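You operate a simulated robot arm through the tools that you are given. There is no shell and no other tool. Be economical: measure what you need, move in short steps, check, and stop when the job is done.

You are at the controls of a simulated two-armed robot. One attempt, no reset.

JOB
Fetch the clear sleeve marked lime and stand it on the steel deck beside the seamer. Press the blue button marked set zero two times. Stack the can labelled "plain" from the top of table marked multipacks on top of the can that says "berry". Take the green tag marked full and put it on the shelf of table marked multipacks. Take the white divided tub and leave it on the top of green drawer unit. Fetch the can marked "lime" from the top of table marked lanes and stand it on the card in blue marked set up. Put the channel with white handle on the shelf of table marked multipacks. Pick up the channel with blue handle with one hand, pass it to the other hand and put it on the top of table marked empties. Take the small can with purple band and leave it on the high shelf of green rack. Take the guide block marked wide and leave it on the middle shelf of green rack. Open the blue drawer marked sleeves, put the clear sleeve marked berry on the top of table marked packing away in the inside of the drawer marked sleeves, then shut the sleeves. Pull the drawer marked keg caps open. Any order will do. Set down upright: clear sleeve marked lime, can, channel with white handle, channel with blue handle, small can with purple band, guide block marked wide.

Only the result counts: the job must be done as asked and must still hold three seconds after the hand-in. Knocking over, shifting, dropping, spilling or breaking anything else fails it. A push-on lid holds only when it is set on centred and level and pressed home; a screw cap is set on level and turned clockwise until tight.

ROBOT AND FRAMES
Two 7-joint arms with two-finger parallel grippers on one trunk, on a base that drives. Base frame: it is fixed to the floor where the robot stands at the start and does not move with it; the origin is under the middle of the robot, x ahead of it, y to its left, z up. Units: mm, rad, N and s.
The left shoulder is at the start at [34, 182, 1221], the right one opposite. With the tool pointing down near the work surface each hand reaches from about 100 to 700 mm from the robot's upright axis, wherever it stands, measured 20 degrees to its own side. Places, roughly: blue button marked set zero [-200, 3800, 1100]; blue drawer marked sleeves [2400, 700, 600]; can marked berry sample, can marked lime sample, c [-750, 500, 1000]; can marked berry wash, can marked lot sand, can ma [-750, 2250, 1000]; card in blue marked set up [-500, 500, 750]; channel with blue handle (11x20x16 cm) [-600, -100, 900]; channel with white handle (10x11x16 cm) [-600, 200, 900]; clear sleeve marked berry [1250, -3000, 1000]; clear sleeve marked lime [500, 0, 1000]; drawer marked keg caps [6800, -1600, 700]; green tag marked full [-750, 2000, 1000]; guide block marked wide [2500, -3000, 1000]; high shelf of green rack [3100, -3100, 1300]; inside of the drawer marked sleeves [2300, 700, 500]; middle shelf of green rack [3100, -3100, 1000]; shelf of table marked multipacks [-700, 1700, 300]; small can with purple band (6x6x9 cm) [2300, -2700, 900]; steel deck beside the seamer [1600, -200, 1000]; top of green drawer unit [-700, -1700, 700]; top of table marked empties [-100, 3800, 900]; white divided tub (15x8x7 cm) [-500, 2000, 900]. Payload 3.91 kg a hand.
The TCP of each hand is the grasp point between the finger pads, 30 mm short of the fingertips. In the tool frame z runs along the fingers and y along their closing line. Largest opening 110 mm; finger width 20, thickness 10; the body of the gripper, 48 by 112 mm, starts 55 mm behind the TCP.
Orientation is told as [roll, pitch, yaw] about the base's x, y, z axes, in that order, counted from this pose: with the fingers straight down and closing along the base's y, the tool's x points along the base's -x, its y along +y and its z along -z.

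CONTROLS
- The arms move only by the tool jog_arm. It takes "left_steps", "right_steps" or both (then of equal length, played together; a hand with none holds still); each is a list of rows, each a list of 3 entries, a list of its own where there are three numbers: the shift along the tool's x, y, z in mm, then the turn, a rotation vector about the tool's x, y, z in rad, then the finger opening in mm, from 0 to 110. In form: [[[tx, ty, tz], [rx, ry, rz], grip], ...]. A call has 1 to 20 rows; each row shifts and turns the commanded pose from where the row before left it, along the tool's axes as they then stand. A row lasts 0.2 s, in which the tool goes at most 50 mm and 0.15 rad; a call with a longer step from one row to the next is refused whole, and so is a gripper value outside its range. A pose out of reach is approached as far as the arm can. The call stops where the force on the tool passes 40 N (or 10 N more than at its start, if that is more) or the arm is blocked; 0.2 s more then pass. The fingers move at their own pace (about 72 mm/s each) and stop on an object; they squeeze with about 39 N. The grip force told is the motor's: it shows also when the fingers shut on nothing. Time passes only in rows, and 0.2 s behind the last, so rows that do not move let the fingers close. The reply holds the time, the measured pose of the TCP, the force on the tool along the base axes, the opening and the grip force, in the units named above and with some noise, with the torque about the TCP (base axes, N m) and any sound that the robot's microphone picked up.
- Cameras (640 x 400 px; columns grow to the right, rows downward): "scene" is now at [115.9, 1.3, 1375.4]; the picture's right is [0.03, -1.00, 0.00], its down [-0.93, -0.03, -0.36] and it looks along [0.36, 0.01, -0.93] (base axes); focal length 214 px, centre (320, 200). "left" rides on the left gripper at [72, -17, -103] in its tool frame; the picture's right is [0.23, 0.97, 0.00], its down [-0.76, 0.18, -0.62] and it looks along [-0.61, 0.14, 0.78] (tool axes); focal length 222 px, centre (320, 200). "right" rides on the right gripper at [72, 17, -103] in its tool frame; the picture's right is [-0.23, 0.97, 0.00], its down [-0.76, -0.18, -0.62] and it looks along [-0.61, -0.14, 0.78] (tool axes); focal length 222 px, centre (320, 200). There is no depth. A picture from a camera that has moved, and an enlarged one, comes with that camera's place and axes in the base frame and with its lens.
- get_image(camera): a new picture of that camera. It takes no simulated time.
- raise_lower(by): slides the trunk up (or, below 0, down) by that many mm; the arms and the scene camera ride with it, the base frame stays. It gives what a move gives, with no picture.
- base_move(legs): drives the robot by 1 to 6 legs, each [ahead, left, turn to the left] in mm, mm and rad, along the robot's own axes; the way and the turn of a leg run together, so that a leg with both is an arc; at most 1500 mm and 3.142 rad a leg. The arms and the cameras ride along, it lands a little off, and it stops where it bumps. It gives what a move gives.
- turn_head(pan, tilt): turns the head with the scene camera to pan (to the left, within 1.396 rad either way) and tilt (down, from -0.506 to 1.204), counted from straight ahead of the robot. It gives what a move gives.
- zoom(camera, box): a new picture of the part [left, top, right, bottom] of that camera's present view, enlarged. It takes no simulated time.
- job_done(): hands the job in; it is judged then, once.

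Go step by step. Nothing tells you exact positions but the pictures and the camera data: compare them with the known pose of the tool, close in by small moves and look again before you grip or let go. The budget is 577 turns and 370 pictures, counting those below and the enlarged ones. Unless the task says otherwise, let go and move clear before handing in.

The tools are called after "Call:" by a JSON object that holds its "op" and its "data". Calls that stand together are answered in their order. jog_arm: Moves the arms, as the interface text tells. Its arguments: {"type":"object","properties":{"left_steps":{"type":"array"},"right_steps":{"type":"array"}},"required":[]} The other tools are called the same way: raise_lower (by) slides the trunk up or down; base_move (legs) drives the base; turn_head (pan, tilt) turns the head that bears the scene camera; get_image (camera) takes a picture; zoom (camera, box) takes an enlarged picture of a part of a camera's view; job_done () hands the job in.

At the start:

```text
clock: 0.0
left_position: [390.2, 452.6, 1186.2]
left_tcp_rot: [-0.001, 0.001, 0.0]
left_contact_force: [-0.5, 0.9, -0.1]
left_torque: [0.01, 0.0, 0.02]
left_grip_width: 110.2
left_gripper_force: 0.1
right_position: [432.2, 10.4, 1115.3]
right_tcp_rot: [0.001, -0.001, -0.001]
right_contact_force: [0.1, -0.5, -1.0]
right_torque: [0.03, 0.02, -0.03]
right_grip_width: 110.0
right_gripper_force: 0.0
trunk travel left (down, up): [-475.0, 39.0]
robot x, y, heading: [2.0, 0.1, -0.003]
head pan, tilt: [0.031, 1.201]
```

scene: 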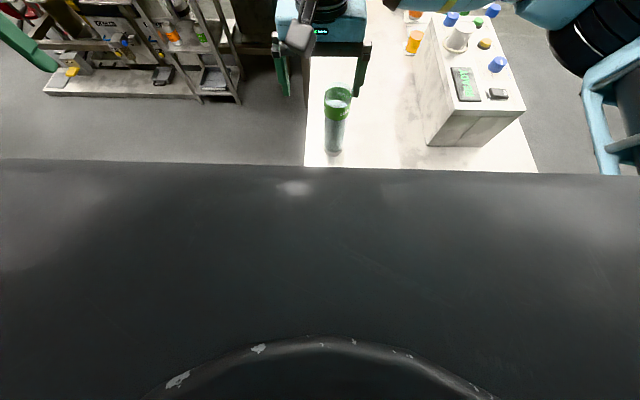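
right: 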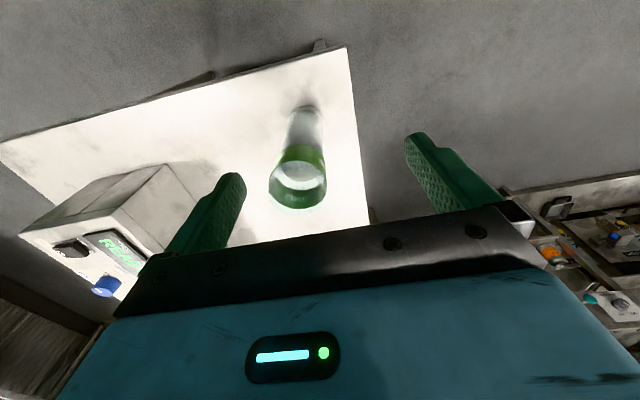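
left: 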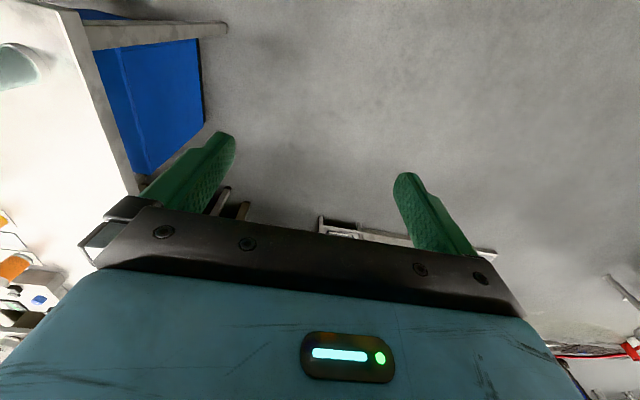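

I see a clear sleeve with green band right ahead near the right hand; I'll look around with the head to get an overview before starting.

Call:
{"op": "turn_head", "data": {"pan": 0, "tilt": 0.4}}

Call:
{"op": "get_image", "data": {"camera": "scene"}}

Call:
{"op": "turn_head", "data": {"pan": 1.39, "tilt": 0.3}}

Call:
{"op": "get_image", "data": {"camera": "scene"}}

Call:
{"op": "turn_head", "data": {"pan": -1.39, "tilt": 0.3}}

Call:
{"op": "get_image", "data": {"camera": "scene"}}

```text
clock: 1.1
left_position: [389.8, 454.0, 1184.6]
left_tcp_rot: [-0.001, -0.001, 0.001]
left_contact_force: [-0.6, -0.1, 0.0]
left_torque: [-0.01, 0.03, 0.0]
left_grip_width: 110.2
left_gripper_force: 0.0
right_position: [431.3, 9.4, 1115.8]
right_tcp_rot: [0.0, 0.001, 0.0]
right_contact_force: [-0.7, -0.1, -0.1]
right_torque: [-0.01, -0.01, 0.0]
right_grip_width: 110.0
right_gripper_force: 0.1
trunk travel left (down, up): [-475.0, 39.0]
robot x, y, heading: [-1.1, 1.6, 0.002]
head pan, tilt: [0.0, 0.4]
```

```text
366 pictures are left
camera scene: at [152.7, -0.5, 1438.1], right [0.0, -1.0, 0.0], down [-0.39, 0.0, -0.92], along [0.92, 0.0, -0.39], focal length 214 px, centre (320, 200)
```

scene: 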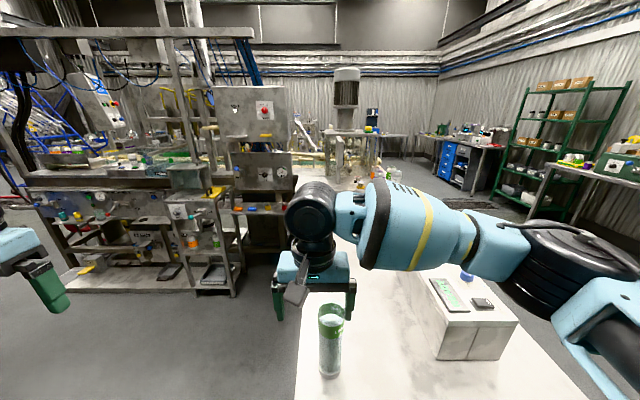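

```text
clock: 2.7
left_position: [390.1, 453.1, 1184.9]
left_tcp_rot: [-0.001, 0.0, 0.001]
left_contact_force: [0.0, -0.2, 0.1]
left_torque: [0.02, 0.01, -0.01]
left_grip_width: 109.9
left_gripper_force: 0.0
right_position: [432.2, 10.0, 1114.7]
right_tcp_rot: [0.0, 0.0, -0.001]
right_contact_force: [-0.5, -0.5, 0.0]
right_torque: [-0.01, -0.01, 0.04]
right_grip_width: 109.7
right_gripper_force: 0.1
trunk travel left (down, up): [-475.0, 39.0]
robot x, y, heading: [0.6, 1.2, -0.002]
head pan, tilt: [1.389, 0.3]
```

```text
365 pictures are left
camera scene: at [76.9, 91.3, 1447.5], right [0.98, -0.18, 0.0], down [-0.05, -0.29, -0.96], along [0.17, 0.94, -0.3], focal length 214 px, centre (320, 200)
```

scene: 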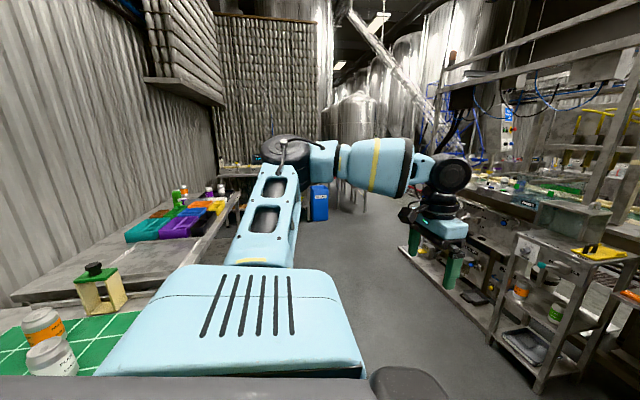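

```text
clock: 5.1
left_position: [389.5, 453.4, 1184.1]
left_tcp_rot: [0.0, 0.001, 0.0]
left_contact_force: [-0.7, -0.2, 0.1]
left_torque: [0.05, 0.02, 0.01]
left_grip_width: 109.8
left_gripper_force: 0.0
right_position: [432.2, 10.1, 1115.4]
right_tcp_rot: [-0.001, 0.0, -0.001]
right_contact_force: [-0.3, 0.1, 0.1]
right_torque: [-0.01, -0.01, -0.02]
right_grip_width: 109.9
right_gripper_force: 0.1
trunk travel left (down, up): [-475.0, 39.0]
robot x, y, heading: [2.1, 2.2, -0.0]
head pan, tilt: [-1.389, 0.3]
```

```text
364 pictures are left
camera scene: at [76.9, -92.3, 1447.5], right [-0.98, -0.18, 0.0], down [-0.05, 0.29, -0.96], along [0.17, -0.94, -0.3], focal length 214 px, centre (320, 200)
```

scene: 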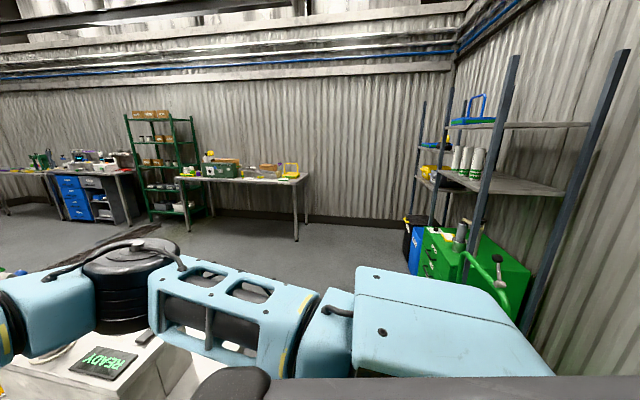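

The sleeve's top rim is at about (490,-26,1018). I'll move the right hand over it and check.

Call:
{"op": "jog_arm", "data": {"right_steps": [[[-30, -18, 0], [0, 0, 0], 110], [[-28, -18, 0], [0, 0, 0], 110], [[0, 0, 0], [0, 0, 0], 110]]}}

Call:
{"op": "get_image", "data": {"camera": "right"}}

Call:
{"op": "turn_head", "data": {"pan": -0.2, "tilt": 0.7}}

Call:
{"op": "get_image", "data": {"camera": "scene"}}

```text
clock: 5.9
left_position: [389.5, 453.1, 1185.3]
left_tcp_rot: [0.0, 0.0, -0.001]
left_contact_force: [-0.7, 0.5, -0.4]
left_torque: [0.01, -0.02, 0.02]
left_grip_width: 109.7
left_gripper_force: 0.1
right_position: [489.4, -25.2, 1114.1]
right_tcp_rot: [-0.001, 0.001, -0.001]
right_contact_force: [0.2, 0.1, -0.4]
right_torque: [0.01, -0.01, 0.02]
right_grip_width: 110.3
right_gripper_force: 0.0
trunk travel left (down, up): [-475.0, 39.0]
robot x, y, heading: [-0.6, 1.0, -0.001]
head pan, tilt: [-1.389, 0.3]
```

```text
363 pictures are left
camera right: at [416.8, -8.1, 1218.2], right [0.23, 0.97, 0.0], down [0.76, -0.18, 0.62], along [0.61, -0.14, -0.78], focal length 222 px, centre (320, 200)
```

right: 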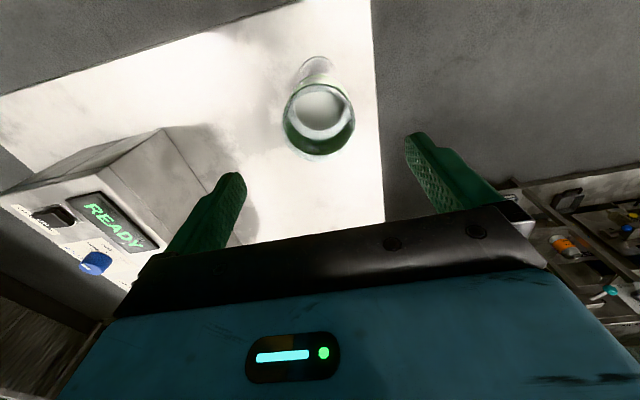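

```text
clock: 7.3
left_position: [389.1, 451.7, 1185.8]
left_tcp_rot: [0.0, 0.0, 0.003]
left_contact_force: [-0.7, 0.0, -0.2]
left_torque: [-0.01, 0.02, -0.03]
left_grip_width: 109.9
left_gripper_force: 0.1
right_position: [489.8, -25.0, 1113.5]
right_tcp_rot: [-0.001, -0.001, 0.0]
right_contact_force: [-0.3, -0.7, 0.4]
right_torque: [-0.01, -0.03, -0.01]
right_grip_width: 110.2
right_gripper_force: 0.1
trunk travel left (down, up): [-475.0, 39.0]
robot x, y, heading: [1.7, 1.2, 0.005]
head pan, tilt: [-0.201, 0.7]
```

```text
362 pictures are left
camera scene: at [143.2, -17.5, 1411.4], right [-0.2, -0.98, 0.0], down [-0.63, 0.13, -0.77], along [0.75, -0.15, -0.64], focal length 214 px, centre (320, 200)
```

scene: 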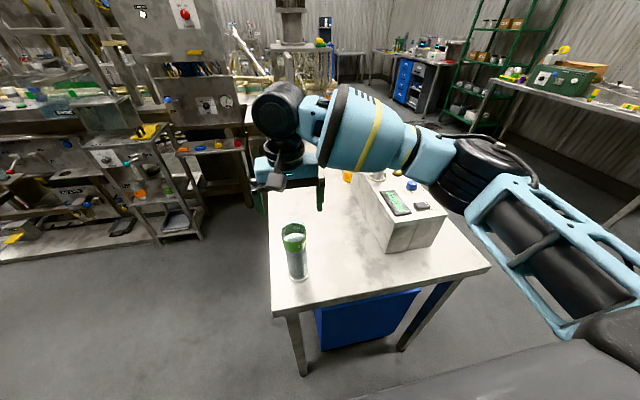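

Refined triangulation puts the rim at (468,-21,1050). Shift 21 mm back, descend to TCP z≈1005 and close.

Call:
{"op": "jog_arm", "data": {"right_steps": [[[21, 4, 0], [0, 0, 0], 110], [[0, 0, 36], [0, 0, 0], 110], [[0, 0, 36], [0, 0, 0], 110], [[0, 0, 36], [0, 0, 0], 110], [[0, 0, 0], [0, 0, 0], 110]]}}

Call:
{"op": "get_image", "data": {"camera": "right"}}

Call:
{"op": "get_image", "data": {"camera": "scene"}}

```text
clock: 8.5
left_position: [388.8, 453.7, 1184.6]
left_tcp_rot: [-0.001, -0.001, 0.0]
left_contact_force: [-0.4, -0.2, -0.1]
left_torque: [0.01, 0.02, 0.03]
left_grip_width: 109.7
left_gripper_force: 0.1
right_position: [469.1, -21.2, 1006.2]
right_tcp_rot: [-0.002, 0.0, 0.0]
right_contact_force: [-0.3, 0.2, 0.5]
right_torque: [0.04, -0.04, 0.0]
right_grip_width: 109.8
right_gripper_force: 0.1
trunk travel left (down, up): [-475.0, 39.0]
robot x, y, heading: [0.4, 0.1, -0.001]
head pan, tilt: [-0.201, 0.7]
```

```text
361 pictures are left
camera right: at [395.4, -4.5, 1110.1], right [0.23, 0.97, 0.0], down [0.76, -0.18, 0.62], along [0.61, -0.14, -0.78], focal length 222 px, centre (320, 200)
```

right: 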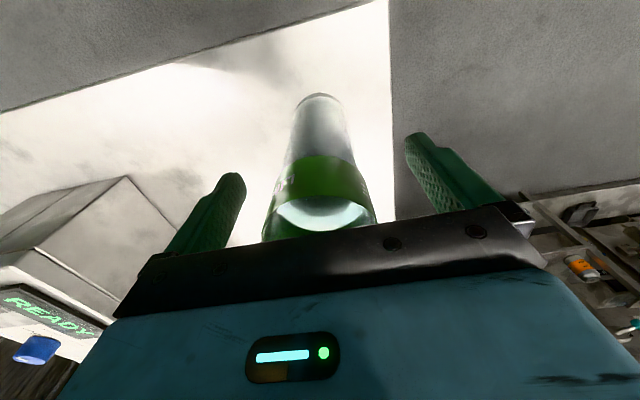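

```text
360 pictures are left
camera scene: at [143.1, -17.4, 1411.4], right [-0.2, -0.98, 0.0], down [-0.63, 0.13, -0.77], along [0.75, -0.15, -0.64], focal length 214 px, centre (320, 200)
```

scene: 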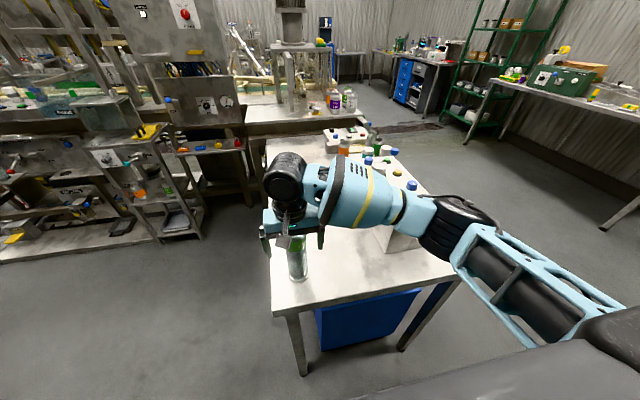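

Fingers straddle the sleeve; close and lift.

Call:
{"op": "jog_arm", "data": {"right_steps": [[[0, 0, 0], [0, 0, 0], 40], [[0, 0, 0], [0, 0, 0], 40], [[0, 0, 0], [0, 0, 0], 40], [[0, 0, -20], [0, 0, 0], 40], [[0, 0, -40], [0, 0, 0], 40], [[0, 0, -40], [0, 0, 0], 40], [[0, 0, -40], [0, 0, 0], 40], [[0, 0, -20], [0, 0, 0], 40]]}}

Call:
{"op": "get_image", "data": {"camera": "right"}}

Call:
{"op": "turn_head", "data": {"pan": 0.1, "tilt": 0.35}}

Call:
{"op": "zoom", "data": {"camera": "scene", "box": [200, 60, 520, 260]}}

```text
clock: 10.3
left_position: [389.5, 453.0, 1185.7]
left_tcp_rot: [0.0, 0.0, 0.0]
left_contact_force: [0.2, 0.8, -0.2]
left_torque: [0.02, -0.01, -0.03]
left_grip_width: 110.0
left_gripper_force: 0.1
right_position: [469.0, -20.9, 1166.5]
right_tcp_rot: [0.001, -0.002, 0.001]
right_contact_force: [0.9, 0.2, -2.0]
right_torque: [0.01, 0.01, -0.02]
right_grip_width: 56.3
right_gripper_force: 38.8
trunk travel left (down, up): [-475.0, 39.0]
robot x, y, heading: [0.3, 1.6, -0.003]
head pan, tilt: [-0.201, 0.7]
```

```text
359 pictures are left
camera right: at [395.8, -4.6, 1270.3], right [0.23, 0.97, 0.0], down [0.76, -0.18, 0.62], along [0.61, -0.14, -0.78], focal length 222 px, centre (320, 200)
```

right: 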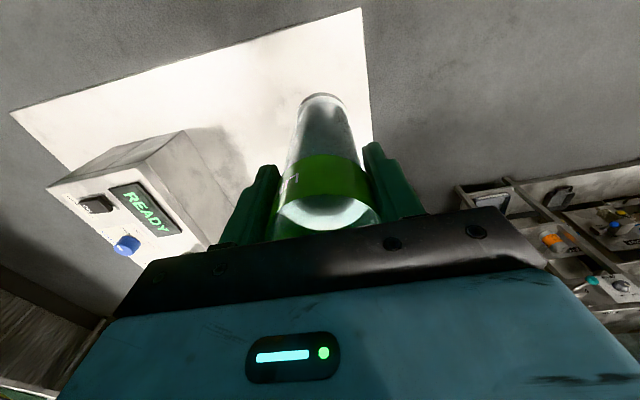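

```text
clock: 11.1
left_position: [390.1, 454.1, 1185.1]
left_tcp_rot: [-0.002, 0.0, 0.0]
left_contact_force: [1.1, -0.2, 0.2]
left_torque: [-0.04, 0.0, -0.02]
left_grip_width: 110.2
left_gripper_force: 0.1
right_position: [468.9, -21.2, 1166.3]
right_tcp_rot: [-0.001, 0.0, 0.0]
right_contact_force: [0.7, 0.0, -2.0]
right_torque: [0.0, 0.01, 0.0]
right_grip_width: 56.2
right_gripper_force: 38.7
trunk travel left (down, up): [-475.0, 39.0]
robot x, y, heading: [-2.1, 1.3, 0.002]
head pan, tilt: [0.099, 0.351]
```

```text
2.00 times, centred on (360, 160) of scene
camera zoom: at [152.9, 8.6, 1442.7], right [0.1, -1.0, 0.0], down [-0.34, -0.03, -0.94], along [0.93, 0.09, -0.34], focal length 429 px, centre (240, 280)
```

zoom: 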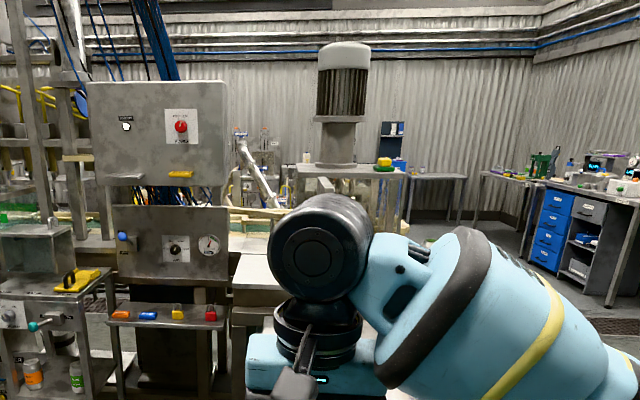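

Sleeve is held. I'll tuck the right hand back and look at the region toward the seamer.

Call:
{"op": "jog_arm", "data": {"right_steps": [[[40, -20, -20], [0, 0, 0], 40], [[40, -25, -15], [0, 0, 0], 40], [[40, -25, 0], [0, 0, 0], 40], [[40, -30, 0], [0, 0, 0], 40], [[20, -40, 0], [0, 0, 0], 40], [[0, -40, 0], [0, 0, 0], 40]]}}

Call:
{"op": "get_image", "data": {"camera": "scene"}}

Call:
{"op": "turn_head", "data": {"pan": -0.6, "tilt": 0.6}}

Call:
{"op": "get_image", "data": {"camera": "scene"}}

```text
clock: 12.5
left_position: [389.3, 451.7, 1185.7]
left_tcp_rot: [0.001, 0.0, 0.0]
left_contact_force: [0.0, 0.6, 0.1]
left_torque: [0.01, -0.04, 0.08]
left_grip_width: 109.9
left_gripper_force: 0.0
right_position: [288.1, -201.7, 1202.9]
right_tcp_rot: [0.002, 0.001, 0.0]
right_contact_force: [0.6, -0.2, -1.7]
right_torque: [0.03, 0.04, -0.01]
right_grip_width: 56.2
right_gripper_force: 38.9
trunk travel left (down, up): [-475.0, 39.0]
robot x, y, heading: [1.3, -0.1, 0.001]
head pan, tilt: [0.099, 0.351]
```

```text
357 pictures are left
camera scene: at [152.4, 7.2, 1442.8], right [0.1, -1.0, 0.0], down [-0.34, -0.03, -0.94], along [0.93, 0.09, -0.34], focal length 214 px, centre (320, 200)
```

scene: 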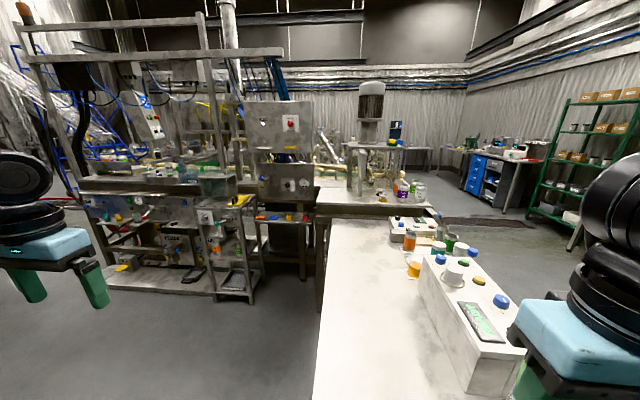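

```text
clock: 13.6
left_position: [389.7, 452.5, 1185.0]
left_tcp_rot: [-0.001, 0.001, -0.001]
left_contact_force: [0.1, 0.5, -0.8]
left_torque: [-0.02, 0.0, -0.01]
left_grip_width: 109.9
left_gripper_force: 0.1
right_position: [288.9, -200.4, 1201.0]
right_tcp_rot: [0.001, -0.001, 0.0]
right_contact_force: [0.7, -0.6, -1.5]
right_torque: [0.02, 0.01, 0.01]
right_grip_width: 56.3
right_gripper_force: 39.4
trunk travel left (down, up): [-475.0, 39.0]
robot x, y, heading: [-1.6, 2.3, -0.005]
head pan, tilt: [-0.6, 0.6]
```

```text
356 pictures are left
camera scene: at [133.1, -50.5, 1420.0], right [-0.56, -0.83, 0.0], down [-0.47, 0.32, -0.83], along [0.68, -0.47, -0.56], focal length 214 px, centre (320, 200)
```

scene: 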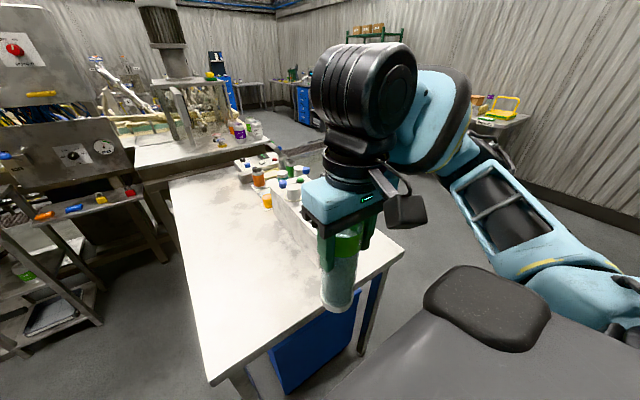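

Path: slide right past the table, drive ahead along its right side, then turn to face the deck.

Call:
{"op": "base_move", "data": {"legs": [[0, -1050, 0], [800, 0, 0]]}}

Call:
{"op": "turn_head", "data": {"pan": 0.5, "tilt": 0.5}}

Call:
{"op": "get_image", "data": {"camera": "scene"}}

Call:
{"op": "turn_head", "data": {"pan": -0.4, "tilt": 0.5}}

Call:
{"op": "get_image", "data": {"camera": "scene"}}

```text
clock: 27.0
left_position: [1185.8, -614.8, 1185.8]
left_tcp_rot: [-0.001, -0.001, -0.011]
left_contact_force: [-0.2, 0.7, -0.2]
left_torque: [-0.06, -0.04, 0.02]
left_grip_width: 110.1
left_gripper_force: 0.1
right_position: [1077.6, -1267.6, 1202.0]
right_tcp_rot: [-0.001, -0.002, -0.011]
right_contact_force: [0.4, 0.5, -1.6]
right_torque: [0.03, -0.01, 0.01]
right_grip_width: 56.3
right_gripper_force: 38.8
trunk travel left (down, up): [-475.0, 39.0]
robot x, y, heading: [789.7, -1059.8, -0.01]
head pan, tilt: [-0.6, 0.6]
```

```text
clock: 28.4
left_position: [1184.9, -613.7, 1186.3]
left_tcp_rot: [0.001, -0.001, -0.009]
left_contact_force: [0.3, -0.3, -0.6]
left_torque: [0.0, 0.0, 0.01]
left_grip_width: 110.1
left_gripper_force: 0.2
right_position: [1078.3, -1266.5, 1201.4]
right_tcp_rot: [-0.001, 0.001, -0.012]
right_contact_force: [-0.4, -0.6, -2.2]
right_torque: [0.05, 0.02, -0.02]
right_grip_width: 56.2
right_gripper_force: 39.6
trunk travel left (down, up): [-475.0, 39.0]
robot x, y, heading: [787.4, -1063.6, -0.011]
head pan, tilt: [0.499, 0.499]
```

```text
355 pictures are left
camera scene: at [931.9, -1021.5, 1429.1], right [0.47, -0.88, 0.0], down [-0.42, -0.22, -0.88], along [0.78, 0.41, -0.48], focal length 214 px, centre (320, 200)
```

scene: 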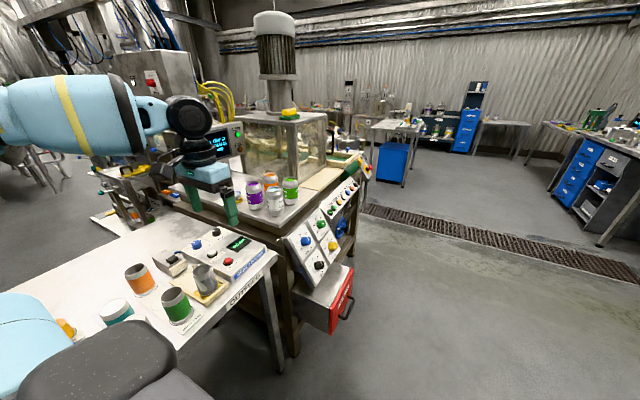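

```text
clock: 29.6
left_position: [1184.9, -614.7, 1185.5]
left_tcp_rot: [0.001, 0.0, -0.011]
left_contact_force: [0.0, 0.1, -0.3]
left_torque: [-0.01, 0.02, 0.01]
left_grip_width: 109.5
left_gripper_force: 0.0
right_position: [1077.4, -1265.9, 1200.9]
right_tcp_rot: [-0.001, -0.001, -0.01]
right_contact_force: [-0.6, 0.3, -1.9]
right_torque: [-0.04, -0.01, -0.01]
right_grip_width: 56.4
right_gripper_force: 38.9
trunk travel left (down, up): [-475.0, 39.0]
robot x, y, heading: [792.7, -1060.6, -0.011]
head pan, tilt: [-0.4, 0.499]
```

```text
354 pictures are left
camera scene: at [935.0, -1100.3, 1429.1], right [-0.4, -0.92, 0.0], down [-0.44, 0.19, -0.88], along [0.81, -0.35, -0.48], focal length 214 px, centre (320, 200)
```

scene: 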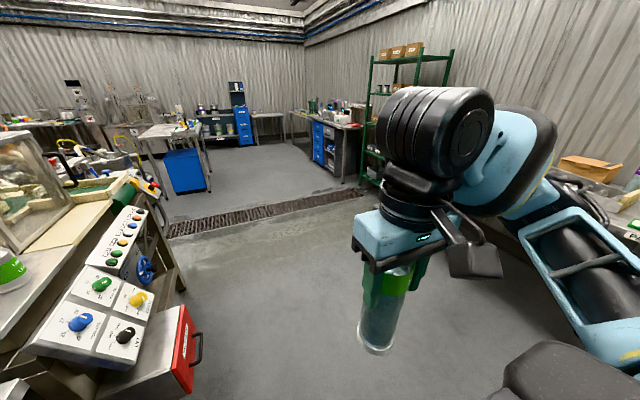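

The seamer's steel deck with the cans is at about (1450–1600,-400). I'll drive to about (1250,-1000), turn to face +y and look.

Call:
{"op": "base_move", "data": {"legs": [[460, 40, 0], [0, 0, 1.581]]}}

Call:
{"op": "turn_head", "data": {"pan": -0.3, "tilt": 0.75}}

Call:
{"op": "get_image", "data": {"camera": "scene"}}

```text
clock: 36.2
left_position: [800.3, -638.4, 1184.6]
left_tcp_rot: [-0.001, 0.0, 1.569]
left_contact_force: [0.3, -0.8, -0.9]
left_torque: [-0.03, -0.04, 0.02]
left_grip_width: 110.0
left_gripper_force: 0.1
right_position: [1453.5, -739.8, 1201.3]
right_tcp_rot: [0.001, -0.001, 1.57]
right_contact_force: [-0.2, 0.0, -1.9]
right_torque: [-0.01, 0.01, 0.02]
right_grip_width: 56.2
right_gripper_force: 39.1
trunk travel left (down, up): [-475.0, 39.0]
robot x, y, heading: [1247.9, -1027.5, 1.571]
head pan, tilt: [-0.4, 0.499]
```

```text
clock: 37.0
left_position: [800.8, -639.1, 1185.2]
left_tcp_rot: [-0.001, 0.001, 1.572]
left_contact_force: [0.4, 0.5, 0.1]
left_torque: [-0.03, -0.01, -0.03]
left_grip_width: 109.8
left_gripper_force: 0.0
right_position: [1452.7, -739.3, 1202.1]
right_tcp_rot: [-0.001, 0.001, 1.57]
right_contact_force: [-1.1, -0.6, -2.7]
right_torque: [-0.03, 0.02, 0.0]
right_grip_width: 56.5
right_gripper_force: 39.0
trunk travel left (down, up): [-475.0, 39.0]
robot x, y, heading: [1254.2, -1029.4, 1.57]
head pan, tilt: [-0.3, 0.75]
```

```text
353 pictures are left
camera scene: at [1276.2, -888.0, 1407.2], right [0.96, -0.3, 0.0], down [-0.2, -0.65, -0.73], along [0.22, 0.7, -0.68], focal length 214 px, centre (320, 200)
```

scene: 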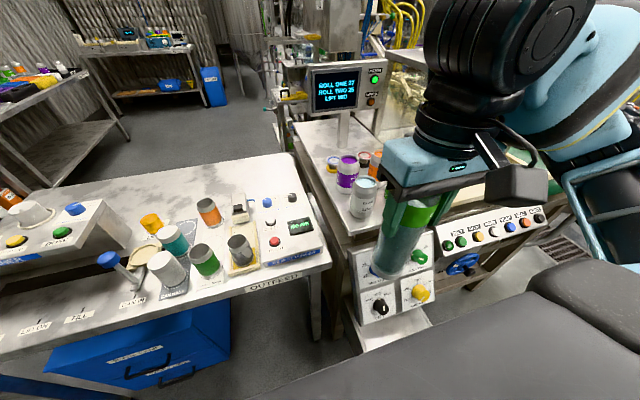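

Call:
{"op": "get_image", "data": {"camera": "right"}}

Call:
{"op": "zoom", "data": {"camera": "scene", "box": [270, 100, 430, 260]}}

```text
352 pictures are left
camera right: at [1435.8, -811.7, 1305.1], right [-0.97, 0.23, 0.0], down [0.18, 0.76, 0.62], along [0.14, 0.61, -0.78], focal length 222 px, centre (320, 200)
```

right: 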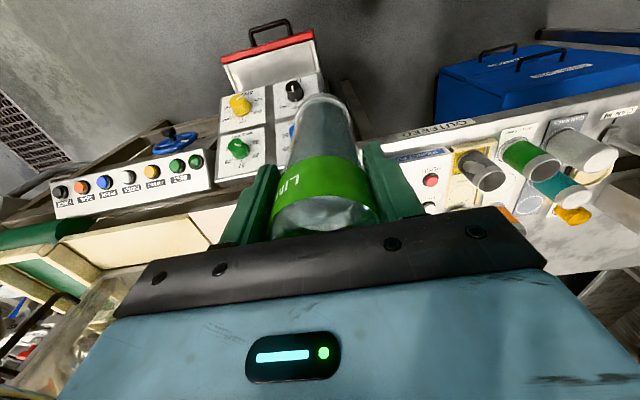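

```text
2.50 times, centred on (350, 180) of scene
camera zoom: at [1276.2, -888.0, 1407.2], right [0.96, -0.3, 0.0], down [-0.2, -0.65, -0.73], along [0.22, 0.7, -0.68], focal length 536 px, centre (245, 250)
```

zoom: 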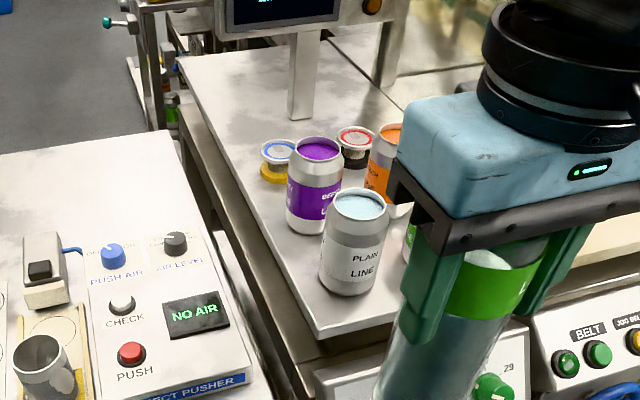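

I need to see the deck right of the cans; move the right hand to the left out of view.

Call:
{"op": "jog_arm", "data": {"right_steps": [[[0, 50, -20], [0, 0, 0], 40], [[0, 50, -20], [0, 0, 0], 40], [[0, 50, 0], [0, 0, 0], 40], [[0, 50, 0], [0, 0, 0], 40], [[0, 30, 0], [0, 0, 0], 40]]}}

Call:
{"op": "turn_head", "data": {"pan": -0.7, "tilt": 0.75}}

Call:
{"op": "get_image", "data": {"camera": "scene"}}

Call:
{"op": "get_image", "data": {"camera": "right"}}

```text
refused: row 1 steps farther than a row can; nothing moved
```

```text
clock: 37.8
left_position: [799.6, -639.5, 1186.0]
left_tcp_rot: [-0.001, 0.001, 1.57]
left_contact_force: [0.1, -0.4, -0.1]
left_torque: [0.0, 0.0, 0.01]
left_grip_width: 109.9
left_gripper_force: 0.1
right_position: [1452.8, -739.1, 1201.3]
right_tcp_rot: [0.001, 0.0, 1.57]
right_contact_force: [-0.5, -0.5, -2.2]
right_torque: [-0.02, 0.01, -0.02]
right_grip_width: 56.3
right_gripper_force: 39.1
trunk travel left (down, up): [-475.0, 39.0]
robot x, y, heading: [1255.6, -1027.8, 1.574]
head pan, tilt: [-0.7, 0.75]
```

```text
350 pictures are left
camera scene: at [1305.0, -903.7, 1407.1], right [0.77, -0.64, 0.0], down [-0.44, -0.52, -0.73], along [0.47, 0.56, -0.68], focal length 214 px, centre (320, 200)
```

scene: 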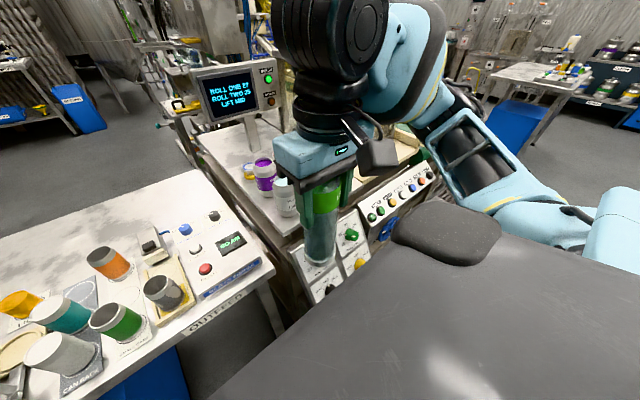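

```text
349 pictures are left
camera right: at [1435.8, -811.6, 1305.1], right [-0.97, 0.23, 0.0], down [0.18, 0.76, 0.62], along [0.14, 0.61, -0.78], focal length 222 px, centre (320, 200)
```

right: 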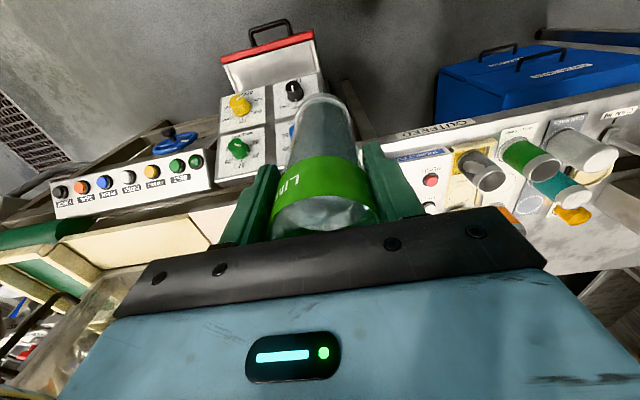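

Call:
{"op": "jog_arm", "data": {"right_steps": [[[0, 45, -10], [0, 0, 0], 40], [[0, 45, -10], [0, 0, 0], 40], [[0, 48, 0], [0, 0, 0], 40], [[0, 48, 0], [0, 0, 0], 40], [[0, 48, 0], [0, 0, 0], 40]]}}

Call:
{"op": "get_image", "data": {"camera": "scene"}}

```text
clock: 39.0
left_position: [798.3, -637.9, 1185.7]
left_tcp_rot: [-0.002, 0.002, 1.57]
left_contact_force: [-0.2, -0.2, 0.3]
left_torque: [-0.01, 0.01, -0.01]
left_grip_width: 109.8
left_gripper_force: 0.0
right_position: [1217.1, -739.8, 1222.1]
right_tcp_rot: [-0.001, -0.001, 1.572]
right_contact_force: [0.4, 0.2, -2.2]
right_torque: [-0.04, 0.0, 0.04]
right_grip_width: 56.5
right_gripper_force: 38.9
trunk travel left (down, up): [-475.0, 39.0]
robot x, y, heading: [1253.4, -1028.0, 1.573]
head pan, tilt: [-0.7, 0.75]
```

```text
348 pictures are left
camera scene: at [1303.2, -903.9, 1407.2], right [0.77, -0.64, 0.0], down [-0.44, -0.52, -0.73], along [0.47, 0.56, -0.68], focal length 214 px, centre (320, 200)
```

scene: 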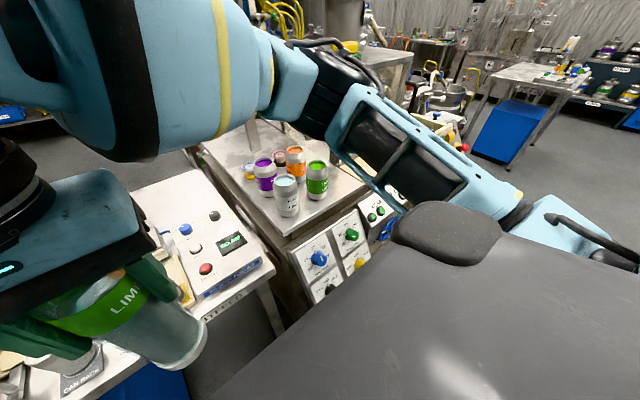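

Call:
{"op": "zoom", "data": {"camera": "scene", "box": [190, 110, 430, 260]}}

```text
2.67 times, centred on (310, 185) of scene
camera zoom: at [1303.2, -903.9, 1407.2], right [0.77, -0.64, 0.0], down [-0.44, -0.52, -0.73], along [0.47, 0.56, -0.68], focal length 572 px, centre (347, 240)
```

zoom: 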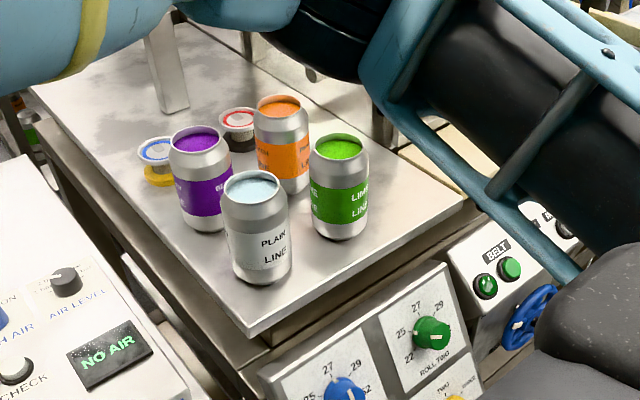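

Deck spans about x 1450–1765, front edge y≈-584, z≈967, with free room right of the green can around (1705,-505). Carry the sleeve there, high.

Call:
{"op": "jog_arm", "data": {"right_steps": [[[0, -48, -10], [0, 0, 0], 40], [[0, -48, 0], [0, 0, 0], 40], [[0, -48, 0], [0, 0, 0], 40], [[0, -48, 0], [0, 0, 0], 40], [[0, -48, 0], [0, 0, 0], 40], [[0, -48, 0], [0, 0, 0], 40], [[0, -48, 0], [0, 0, 0], 40], [[0, -48, 0], [0, 0, 0], 40], [[0, -48, 0], [0, 0, 0], 40], [[0, -48, 0], [0, 0, 0], 40], [[-40, 0, 0], [0, 0, 0], 40], [[-45, 0, 0], [0, 0, 0], 40], [[-45, 0, 0], [0, 0, 0], 40], [[-45, 0, 0], [0, 0, 0], 40], [[-45, 0, 0], [0, 0, 0], 40], [[0, 0, 0], [0, 0, 0], 40]]}}

Call:
{"op": "get_image", "data": {"camera": "scene"}}

Call:
{"op": "get_image", "data": {"camera": "right"}}

```text
clock: 42.4
left_position: [799.7, -638.8, 1186.3]
left_tcp_rot: [0.0, -0.004, 1.572]
left_contact_force: [0.1, 0.3, 0.2]
left_torque: [0.03, 0.0, -0.01]
left_grip_width: 110.0
left_gripper_force: 0.1
right_position: [1686.1, -500.4, 1221.6]
right_tcp_rot: [0.0, 0.001, 1.57]
right_contact_force: [0.3, 0.1, -1.5]
right_torque: [-0.01, 0.01, 0.01]
right_grip_width: 56.3
right_gripper_force: 39.1
right hand out of reach, approached as far as the arm can: row 10
trunk travel left (down, up): [-475.0, 39.0]
robot x, y, heading: [1254.8, -1029.6, 1.575]
head pan, tilt: [-0.7, 0.75]
```

```text
346 pictures are left
camera scene: at [1305.6, -904.8, 1407.2], right [0.76, -0.64, 0.0], down [-0.44, -0.52, -0.73], along [0.47, 0.56, -0.68], focal length 214 px, centre (320, 200)
```

scene: 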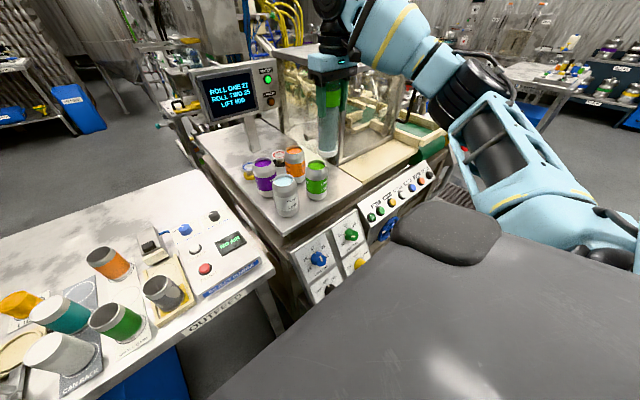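

```text
345 pictures are left
camera right: at [1668.5, -573.0, 1325.6], right [-0.97, 0.23, 0.0], down [0.18, 0.76, 0.62], along [0.14, 0.61, -0.78], focal length 222 px, centre (320, 200)
```

right: 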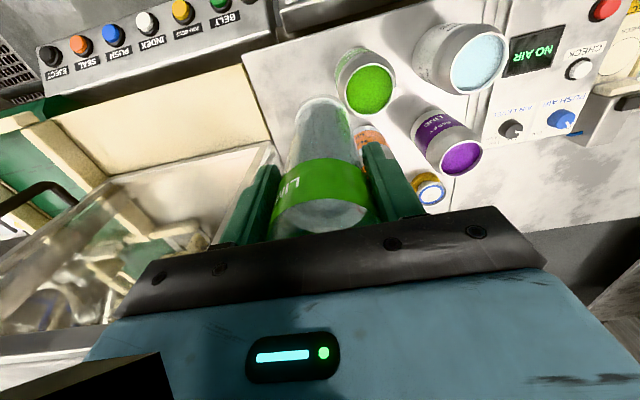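

Position checks: green can at ~(1622,-513), deck right edge x≈1780. Adjust to (1703,-525) and lower to z≈1090, then look.

Call:
{"op": "jog_arm", "data": {"right_steps": [[[25, -17, 0], [0, 0, 0], 40], [[0, 0, 45], [0, 0, 0], 40], [[0, 0, 45], [0, 0, 0], 40], [[0, 0, 30], [0, 0, 0], 40], [[0, 0, 0], [0, 0, 0], 40]]}}

Call:
{"op": "zoom", "data": {"camera": "scene", "box": [190, 60, 430, 210]}}

Call:
{"op": "get_image", "data": {"camera": "right"}}

```text
clock: 43.6
left_position: [799.3, -638.8, 1184.6]
left_tcp_rot: [0.0, 0.0, 1.571]
left_contact_force: [0.4, 0.3, 0.2]
left_torque: [0.04, -0.02, 0.02]
left_grip_width: 109.8
left_gripper_force: 0.0
right_position: [1702.5, -524.3, 1101.2]
right_tcp_rot: [0.0, -0.001, 1.571]
right_contact_force: [0.6, -0.3, -2.3]
right_torque: [-0.03, -0.03, -0.01]
right_grip_width: 56.2
right_gripper_force: 38.4
trunk travel left (down, up): [-475.0, 39.0]
robot x, y, heading: [1253.5, -1027.8, 1.572]
head pan, tilt: [-0.7, 0.75]
```

```text
2.67 times, centred on (310, 135) of scene
camera zoom: at [1304.9, -903.6, 1407.1], right [0.77, -0.64, 0.0], down [-0.44, -0.52, -0.73], along [0.47, 0.56, -0.68], focal length 572 px, centre (347, 373)
```

zoom: 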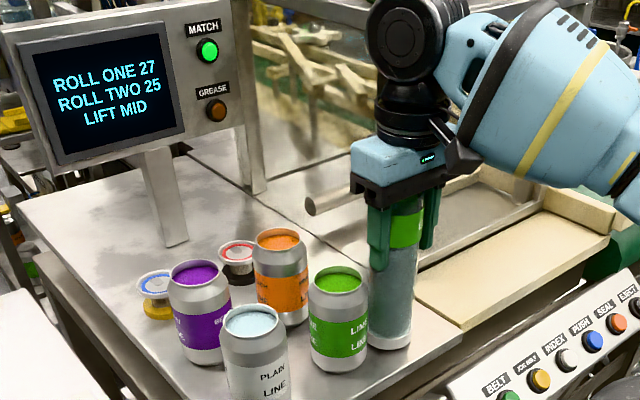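

```text
343 pictures are left
camera right: at [1685.1, -597.3, 1204.9], right [-0.97, 0.23, 0.0], down [0.18, 0.76, 0.62], along [0.14, 0.61, -0.78], focal length 222 px, centre (320, 200)
```

right: 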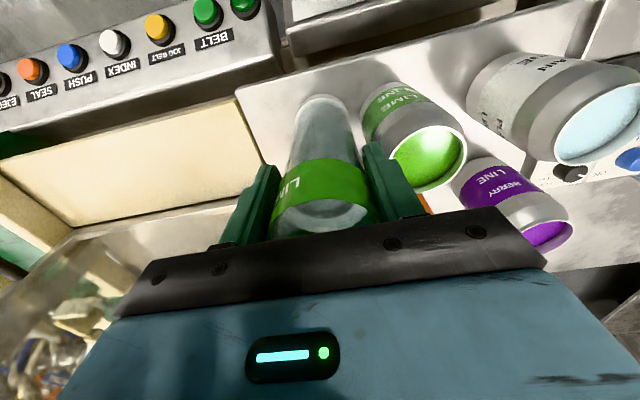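

Call:
{"op": "jog_arm", "data": {"right_steps": [[[0, -10, 10], [0, 0, 0], 40], [[0, 0, 8], [0, 0, 0], 40], [[0, 0, 5], [0, 0, 0], 40], [[0, 0, 4], [0, 0, 0], 40]]}}

```text
clock: 44.5
left_position: [799.5, -640.0, 1184.6]
left_tcp_rot: [-0.001, -0.002, 1.571]
left_contact_force: [0.3, -0.3, 0.0]
left_torque: [0.01, -0.01, 0.02]
left_grip_width: 109.7
left_gripper_force: 0.0
right_position: [1711.6, -526.4, 1085.3]
right_tcp_rot: [0.001, -0.015, 1.571]
right_contact_force: [-3.2, -4.7, 19.1]
right_torque: [-0.62, -0.1, -0.05]
right_grip_width: 56.2
right_gripper_force: 38.6
trunk travel left (down, up): [-475.0, 39.0]
robot x, y, heading: [1251.3, -1026.9, 1.574]
head pan, tilt: [-0.7, 0.75]
stopped in row 4 (right hand): the force on the tool passed its limit at 46 N (the readings are from after the stop); the commanded pose is now the measured one
```

Deck contact reached at z≈1085. Release partially and check.

Call:
{"op": "jog_arm", "data": {"right_steps": [[[0, 0, -1], [0, 0, 0], 60], [[0, 0, 0], [0, 0, 0], 72], [[0, 0, 0], [0, 0, 0], 72]]}}

Call:
{"op": "zoom", "data": {"camera": "right", "box": [160, 60, 480, 260]}}

```text
clock: 45.3
left_position: [798.4, -640.5, 1184.5]
left_tcp_rot: [-0.002, -0.002, 1.571]
left_contact_force: [-0.5, -0.5, -0.1]
left_torque: [-0.02, 0.01, 0.01]
left_grip_width: 110.0
left_gripper_force: 0.0
right_position: [1710.7, -525.4, 1085.0]
right_tcp_rot: [0.0, -0.009, 1.57]
right_contact_force: [-1.4, -1.1, 19.5]
right_torque: [0.11, 0.14, 0.04]
right_grip_width: 72.2
right_gripper_force: 0.0
trunk travel left (down, up): [-475.0, 39.0]
robot x, y, heading: [1250.2, -1029.4, 1.568]
head pan, tilt: [-0.7, 0.75]
```

```text
2.00 times, centred on (320, 160) of right
camera zoom: at [1693.3, -598.9, 1187.1], right [-0.97, 0.23, 0.0], down [0.18, 0.75, 0.63], along [0.14, 0.62, -0.78], focal length 444 px, centre (320, 280)
```

zoom: 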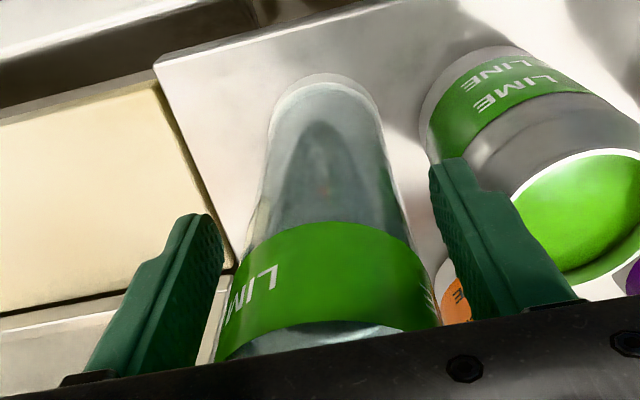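

There's still upward force; raise straight up slowly and check.

Call:
{"op": "jog_arm", "data": {"right_steps": [[[0, 0, -6], [0, 0, 0], 72], [[0, 0, -10], [0, 0, 0], 72]]}}

Call:
{"op": "zoom", "data": {"camera": "scene", "box": [190, 60, 430, 210]}}

```text
clock: 45.9
left_position: [798.7, -638.7, 1184.7]
left_tcp_rot: [-0.001, 0.001, 1.571]
left_contact_force: [0.7, 1.0, -0.4]
left_torque: [-0.01, 0.01, -0.01]
left_grip_width: 110.1
left_gripper_force: 0.0
right_position: [1710.8, -525.5, 1097.4]
right_tcp_rot: [0.001, -0.004, 1.569]
right_contact_force: [-0.4, 0.5, 0.0]
right_torque: [-0.01, -0.02, -0.01]
right_grip_width: 72.0
right_gripper_force: 0.1
trunk travel left (down, up): [-475.0, 39.0]
robot x, y, heading: [1255.4, -1028.5, 1.571]
head pan, tilt: [-0.7, 0.75]
```

```text
2.67 times, centred on (310, 135) of scene
camera zoom: at [1304.6, -904.1, 1407.0], right [0.77, -0.64, 0.0], down [-0.44, -0.52, -0.73], along [0.47, 0.56, -0.68], focal length 572 px, centre (347, 373)
```

zoom: 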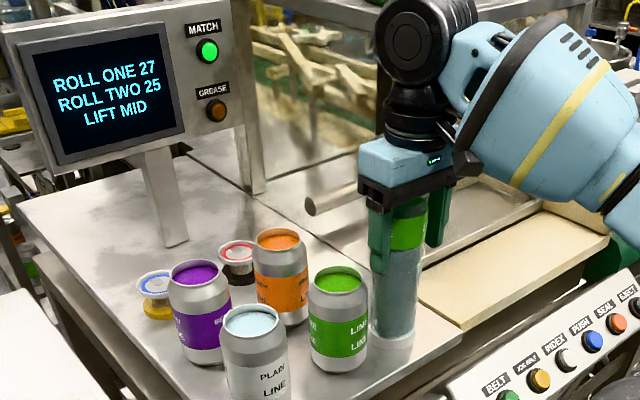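

Sleeve stands; lift away fully.

Call:
{"op": "jog_arm", "data": {"right_steps": [[[0, 0, -40], [0, 0, 0], 72], [[0, 0, -45], [0, 0, 0], 72], [[0, 0, -45], [0, 0, 0], 72], [[0, 0, 0], [0, 0, 0], 72]]}}

Call:
{"op": "zoom", "data": {"camera": "scene", "box": [190, 60, 430, 210]}}

```text
clock: 46.9
left_position: [800.1, -637.3, 1184.5]
left_tcp_rot: [-0.001, -0.001, 1.571]
left_contact_force: [-0.1, 0.2, -0.3]
left_torque: [0.0, 0.03, 0.01]
left_grip_width: 110.0
left_gripper_force: 0.1
right_position: [1713.1, -526.8, 1228.0]
right_tcp_rot: [0.001, -0.007, 1.569]
right_contact_force: [-0.4, 0.0, 0.6]
right_torque: [0.05, 0.01, -0.01]
right_grip_width: 72.0
right_gripper_force: 0.0
trunk travel left (down, up): [-475.0, 39.0]
robot x, y, heading: [1251.9, -1031.9, 1.571]
head pan, tilt: [-0.7, 0.75]
```

```text
2.67 times, centred on (310, 135) of scene
camera zoom: at [1305.4, -903.5, 1407.0], right [0.76, -0.64, 0.0], down [-0.44, -0.52, -0.73], along [0.47, 0.56, -0.68], focal length 572 px, centre (347, 373)
```

zoom: 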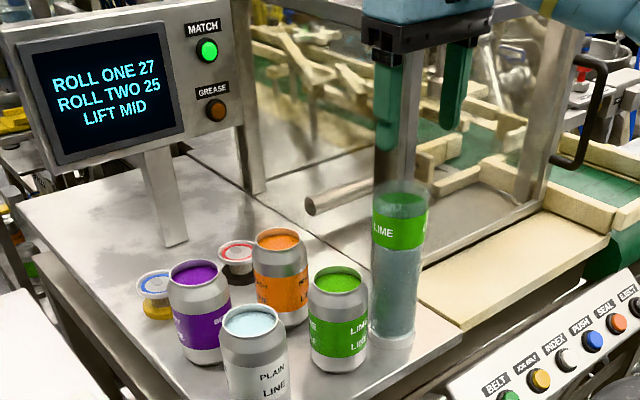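

First item done. Tuck the right arm, turn to face -y and look at the far tables.

Call:
{"op": "jog_arm", "data": {"right_steps": [[[45, 0, 0], [0, 0, 0], 90], [[45, 0, 0], [0, 0, 0], 90], [[45, 10, 0], [0, 0, 0], 110], [[35, 33, 0], [0, 0, 0], 110], [[20, 45, 0], [0, 0, 0], 110], [[10, 45, 0], [0, 0, 0], 110], [[0, 45, 0], [0, 0, 0], 110], [[0, 45, 0], [0, 0, 0], 110], [[0, 20, 0], [0, 0, 0], 110]]}}

Call:
{"op": "base_move", "data": {"legs": [[-300, 0, 0], [0, 0, -3.141], [400, 300, 0]]}}

Call:
{"op": "turn_head", "data": {"pan": 0.2, "tilt": 0.3}}

Call:
{"op": "get_image", "data": {"camera": "scene"}}

```text
clock: 48.9
left_position: [798.6, -637.5, 1185.2]
left_tcp_rot: [-0.001, 0.0, 1.571]
left_contact_force: [-0.2, -0.2, -0.1]
left_torque: [0.01, 0.01, 0.01]
left_grip_width: 110.0
left_gripper_force: 0.0
right_position: [1468.5, -725.6, 1226.9]
right_tcp_rot: [0.002, -0.009, 1.569]
right_contact_force: [-0.2, -0.2, 0.2]
right_torque: [0.04, -0.01, -0.01]
right_grip_width: 109.6
right_gripper_force: 0.0
trunk travel left (down, up): [-475.0, 39.0]
robot x, y, heading: [1251.7, -1026.5, 1.571]
head pan, tilt: [-0.7, 0.75]
```

```text
clock: 61.1
left_position: [2007.1, -2120.5, 1185.6]
left_tcp_rot: [0.001, 0.0, -1.573]
left_contact_force: [0.4, 0.1, -0.6]
left_torque: [-0.04, 0.01, 0.0]
left_grip_width: 110.0
left_gripper_force: 0.0
right_position: [1337.7, -2030.5, 1227.8]
right_tcp_rot: [0.001, -0.01, -1.574]
right_contact_force: [-0.8, 0.4, -1.4]
right_torque: [0.0, 0.0, 0.04]
right_grip_width: 109.7
right_gripper_force: 0.0
trunk travel left (down, up): [-475.0, 39.0]
robot x, y, heading: [1551.9, -1726.9, -1.576]
head pan, tilt: [-0.7, 0.75]
```

```text
clock: 62.3
left_position: [2007.3, -2120.9, 1185.2]
left_tcp_rot: [0.0, 0.0, -1.575]
left_contact_force: [0.4, -1.4, -0.2]
left_torque: [-0.03, -0.01, -0.03]
left_grip_width: 109.9
left_gripper_force: 0.0
right_position: [1337.4, -2029.8, 1226.8]
right_tcp_rot: [0.003, -0.008, -1.576]
right_contact_force: [-0.7, -0.7, 0.5]
right_torque: [0.03, 0.0, -0.03]
right_grip_width: 109.9
right_gripper_force: 0.1
trunk travel left (down, up): [-475.0, 39.0]
robot x, y, heading: [1554.6, -1730.1, -1.571]
head pan, tilt: [0.201, 0.3]
```

```text
339 pictures are left
camera scene: at [1571.9, -1882.1, 1447.4], right [-0.98, -0.2, 0.0], down [-0.06, 0.29, -0.96], along [0.19, -0.94, -0.3], focal length 214 px, centre (320, 200)
```

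scene: 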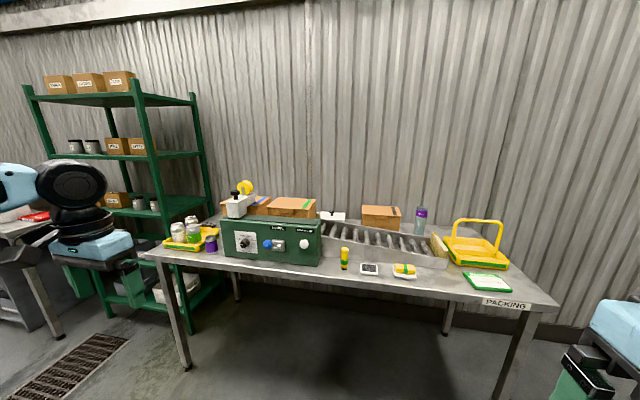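

Call:
{"op": "zoom", "data": {"camera": "scene", "box": [150, 170, 470, 290]}}

Call:
{"op": "zoom", "data": {"camera": "scene", "box": [10, 60, 230, 310]}}

```text
2.00 times, centred on (310, 230) of scene
camera zoom: at [1571.9, -1882.1, 1447.4], right [-0.98, -0.2, 0.0], down [-0.06, 0.29, -0.96], along [0.19, -0.94, -0.3], focal length 429 px, centre (340, 140)
```

zoom: 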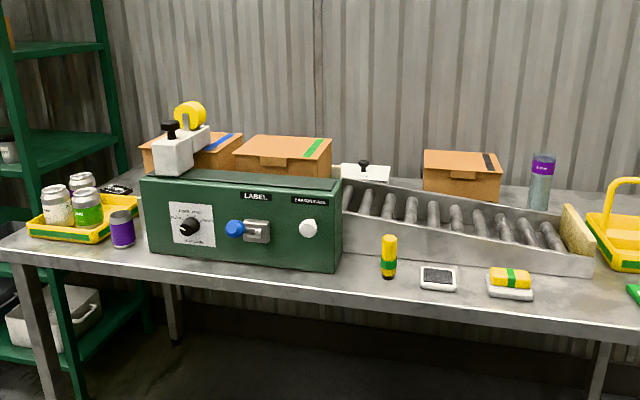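

```text
1.60 times, centred on (120, 185) of scene
camera zoom: at [1571.9, -1882.1, 1447.4], right [-0.98, -0.2, 0.0], down [-0.06, 0.29, -0.96], along [0.19, -0.94, -0.3], focal length 343 px, centre (640, 224)
```

zoom: 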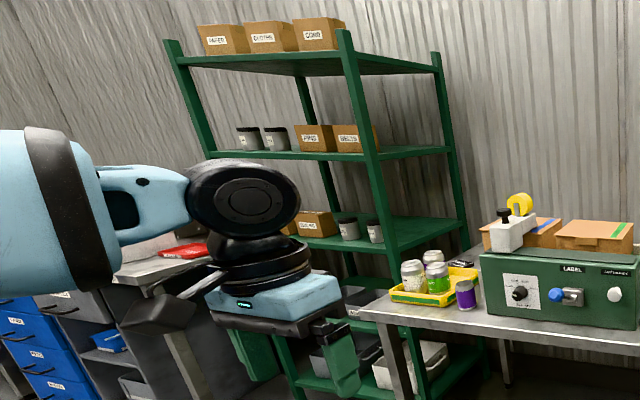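

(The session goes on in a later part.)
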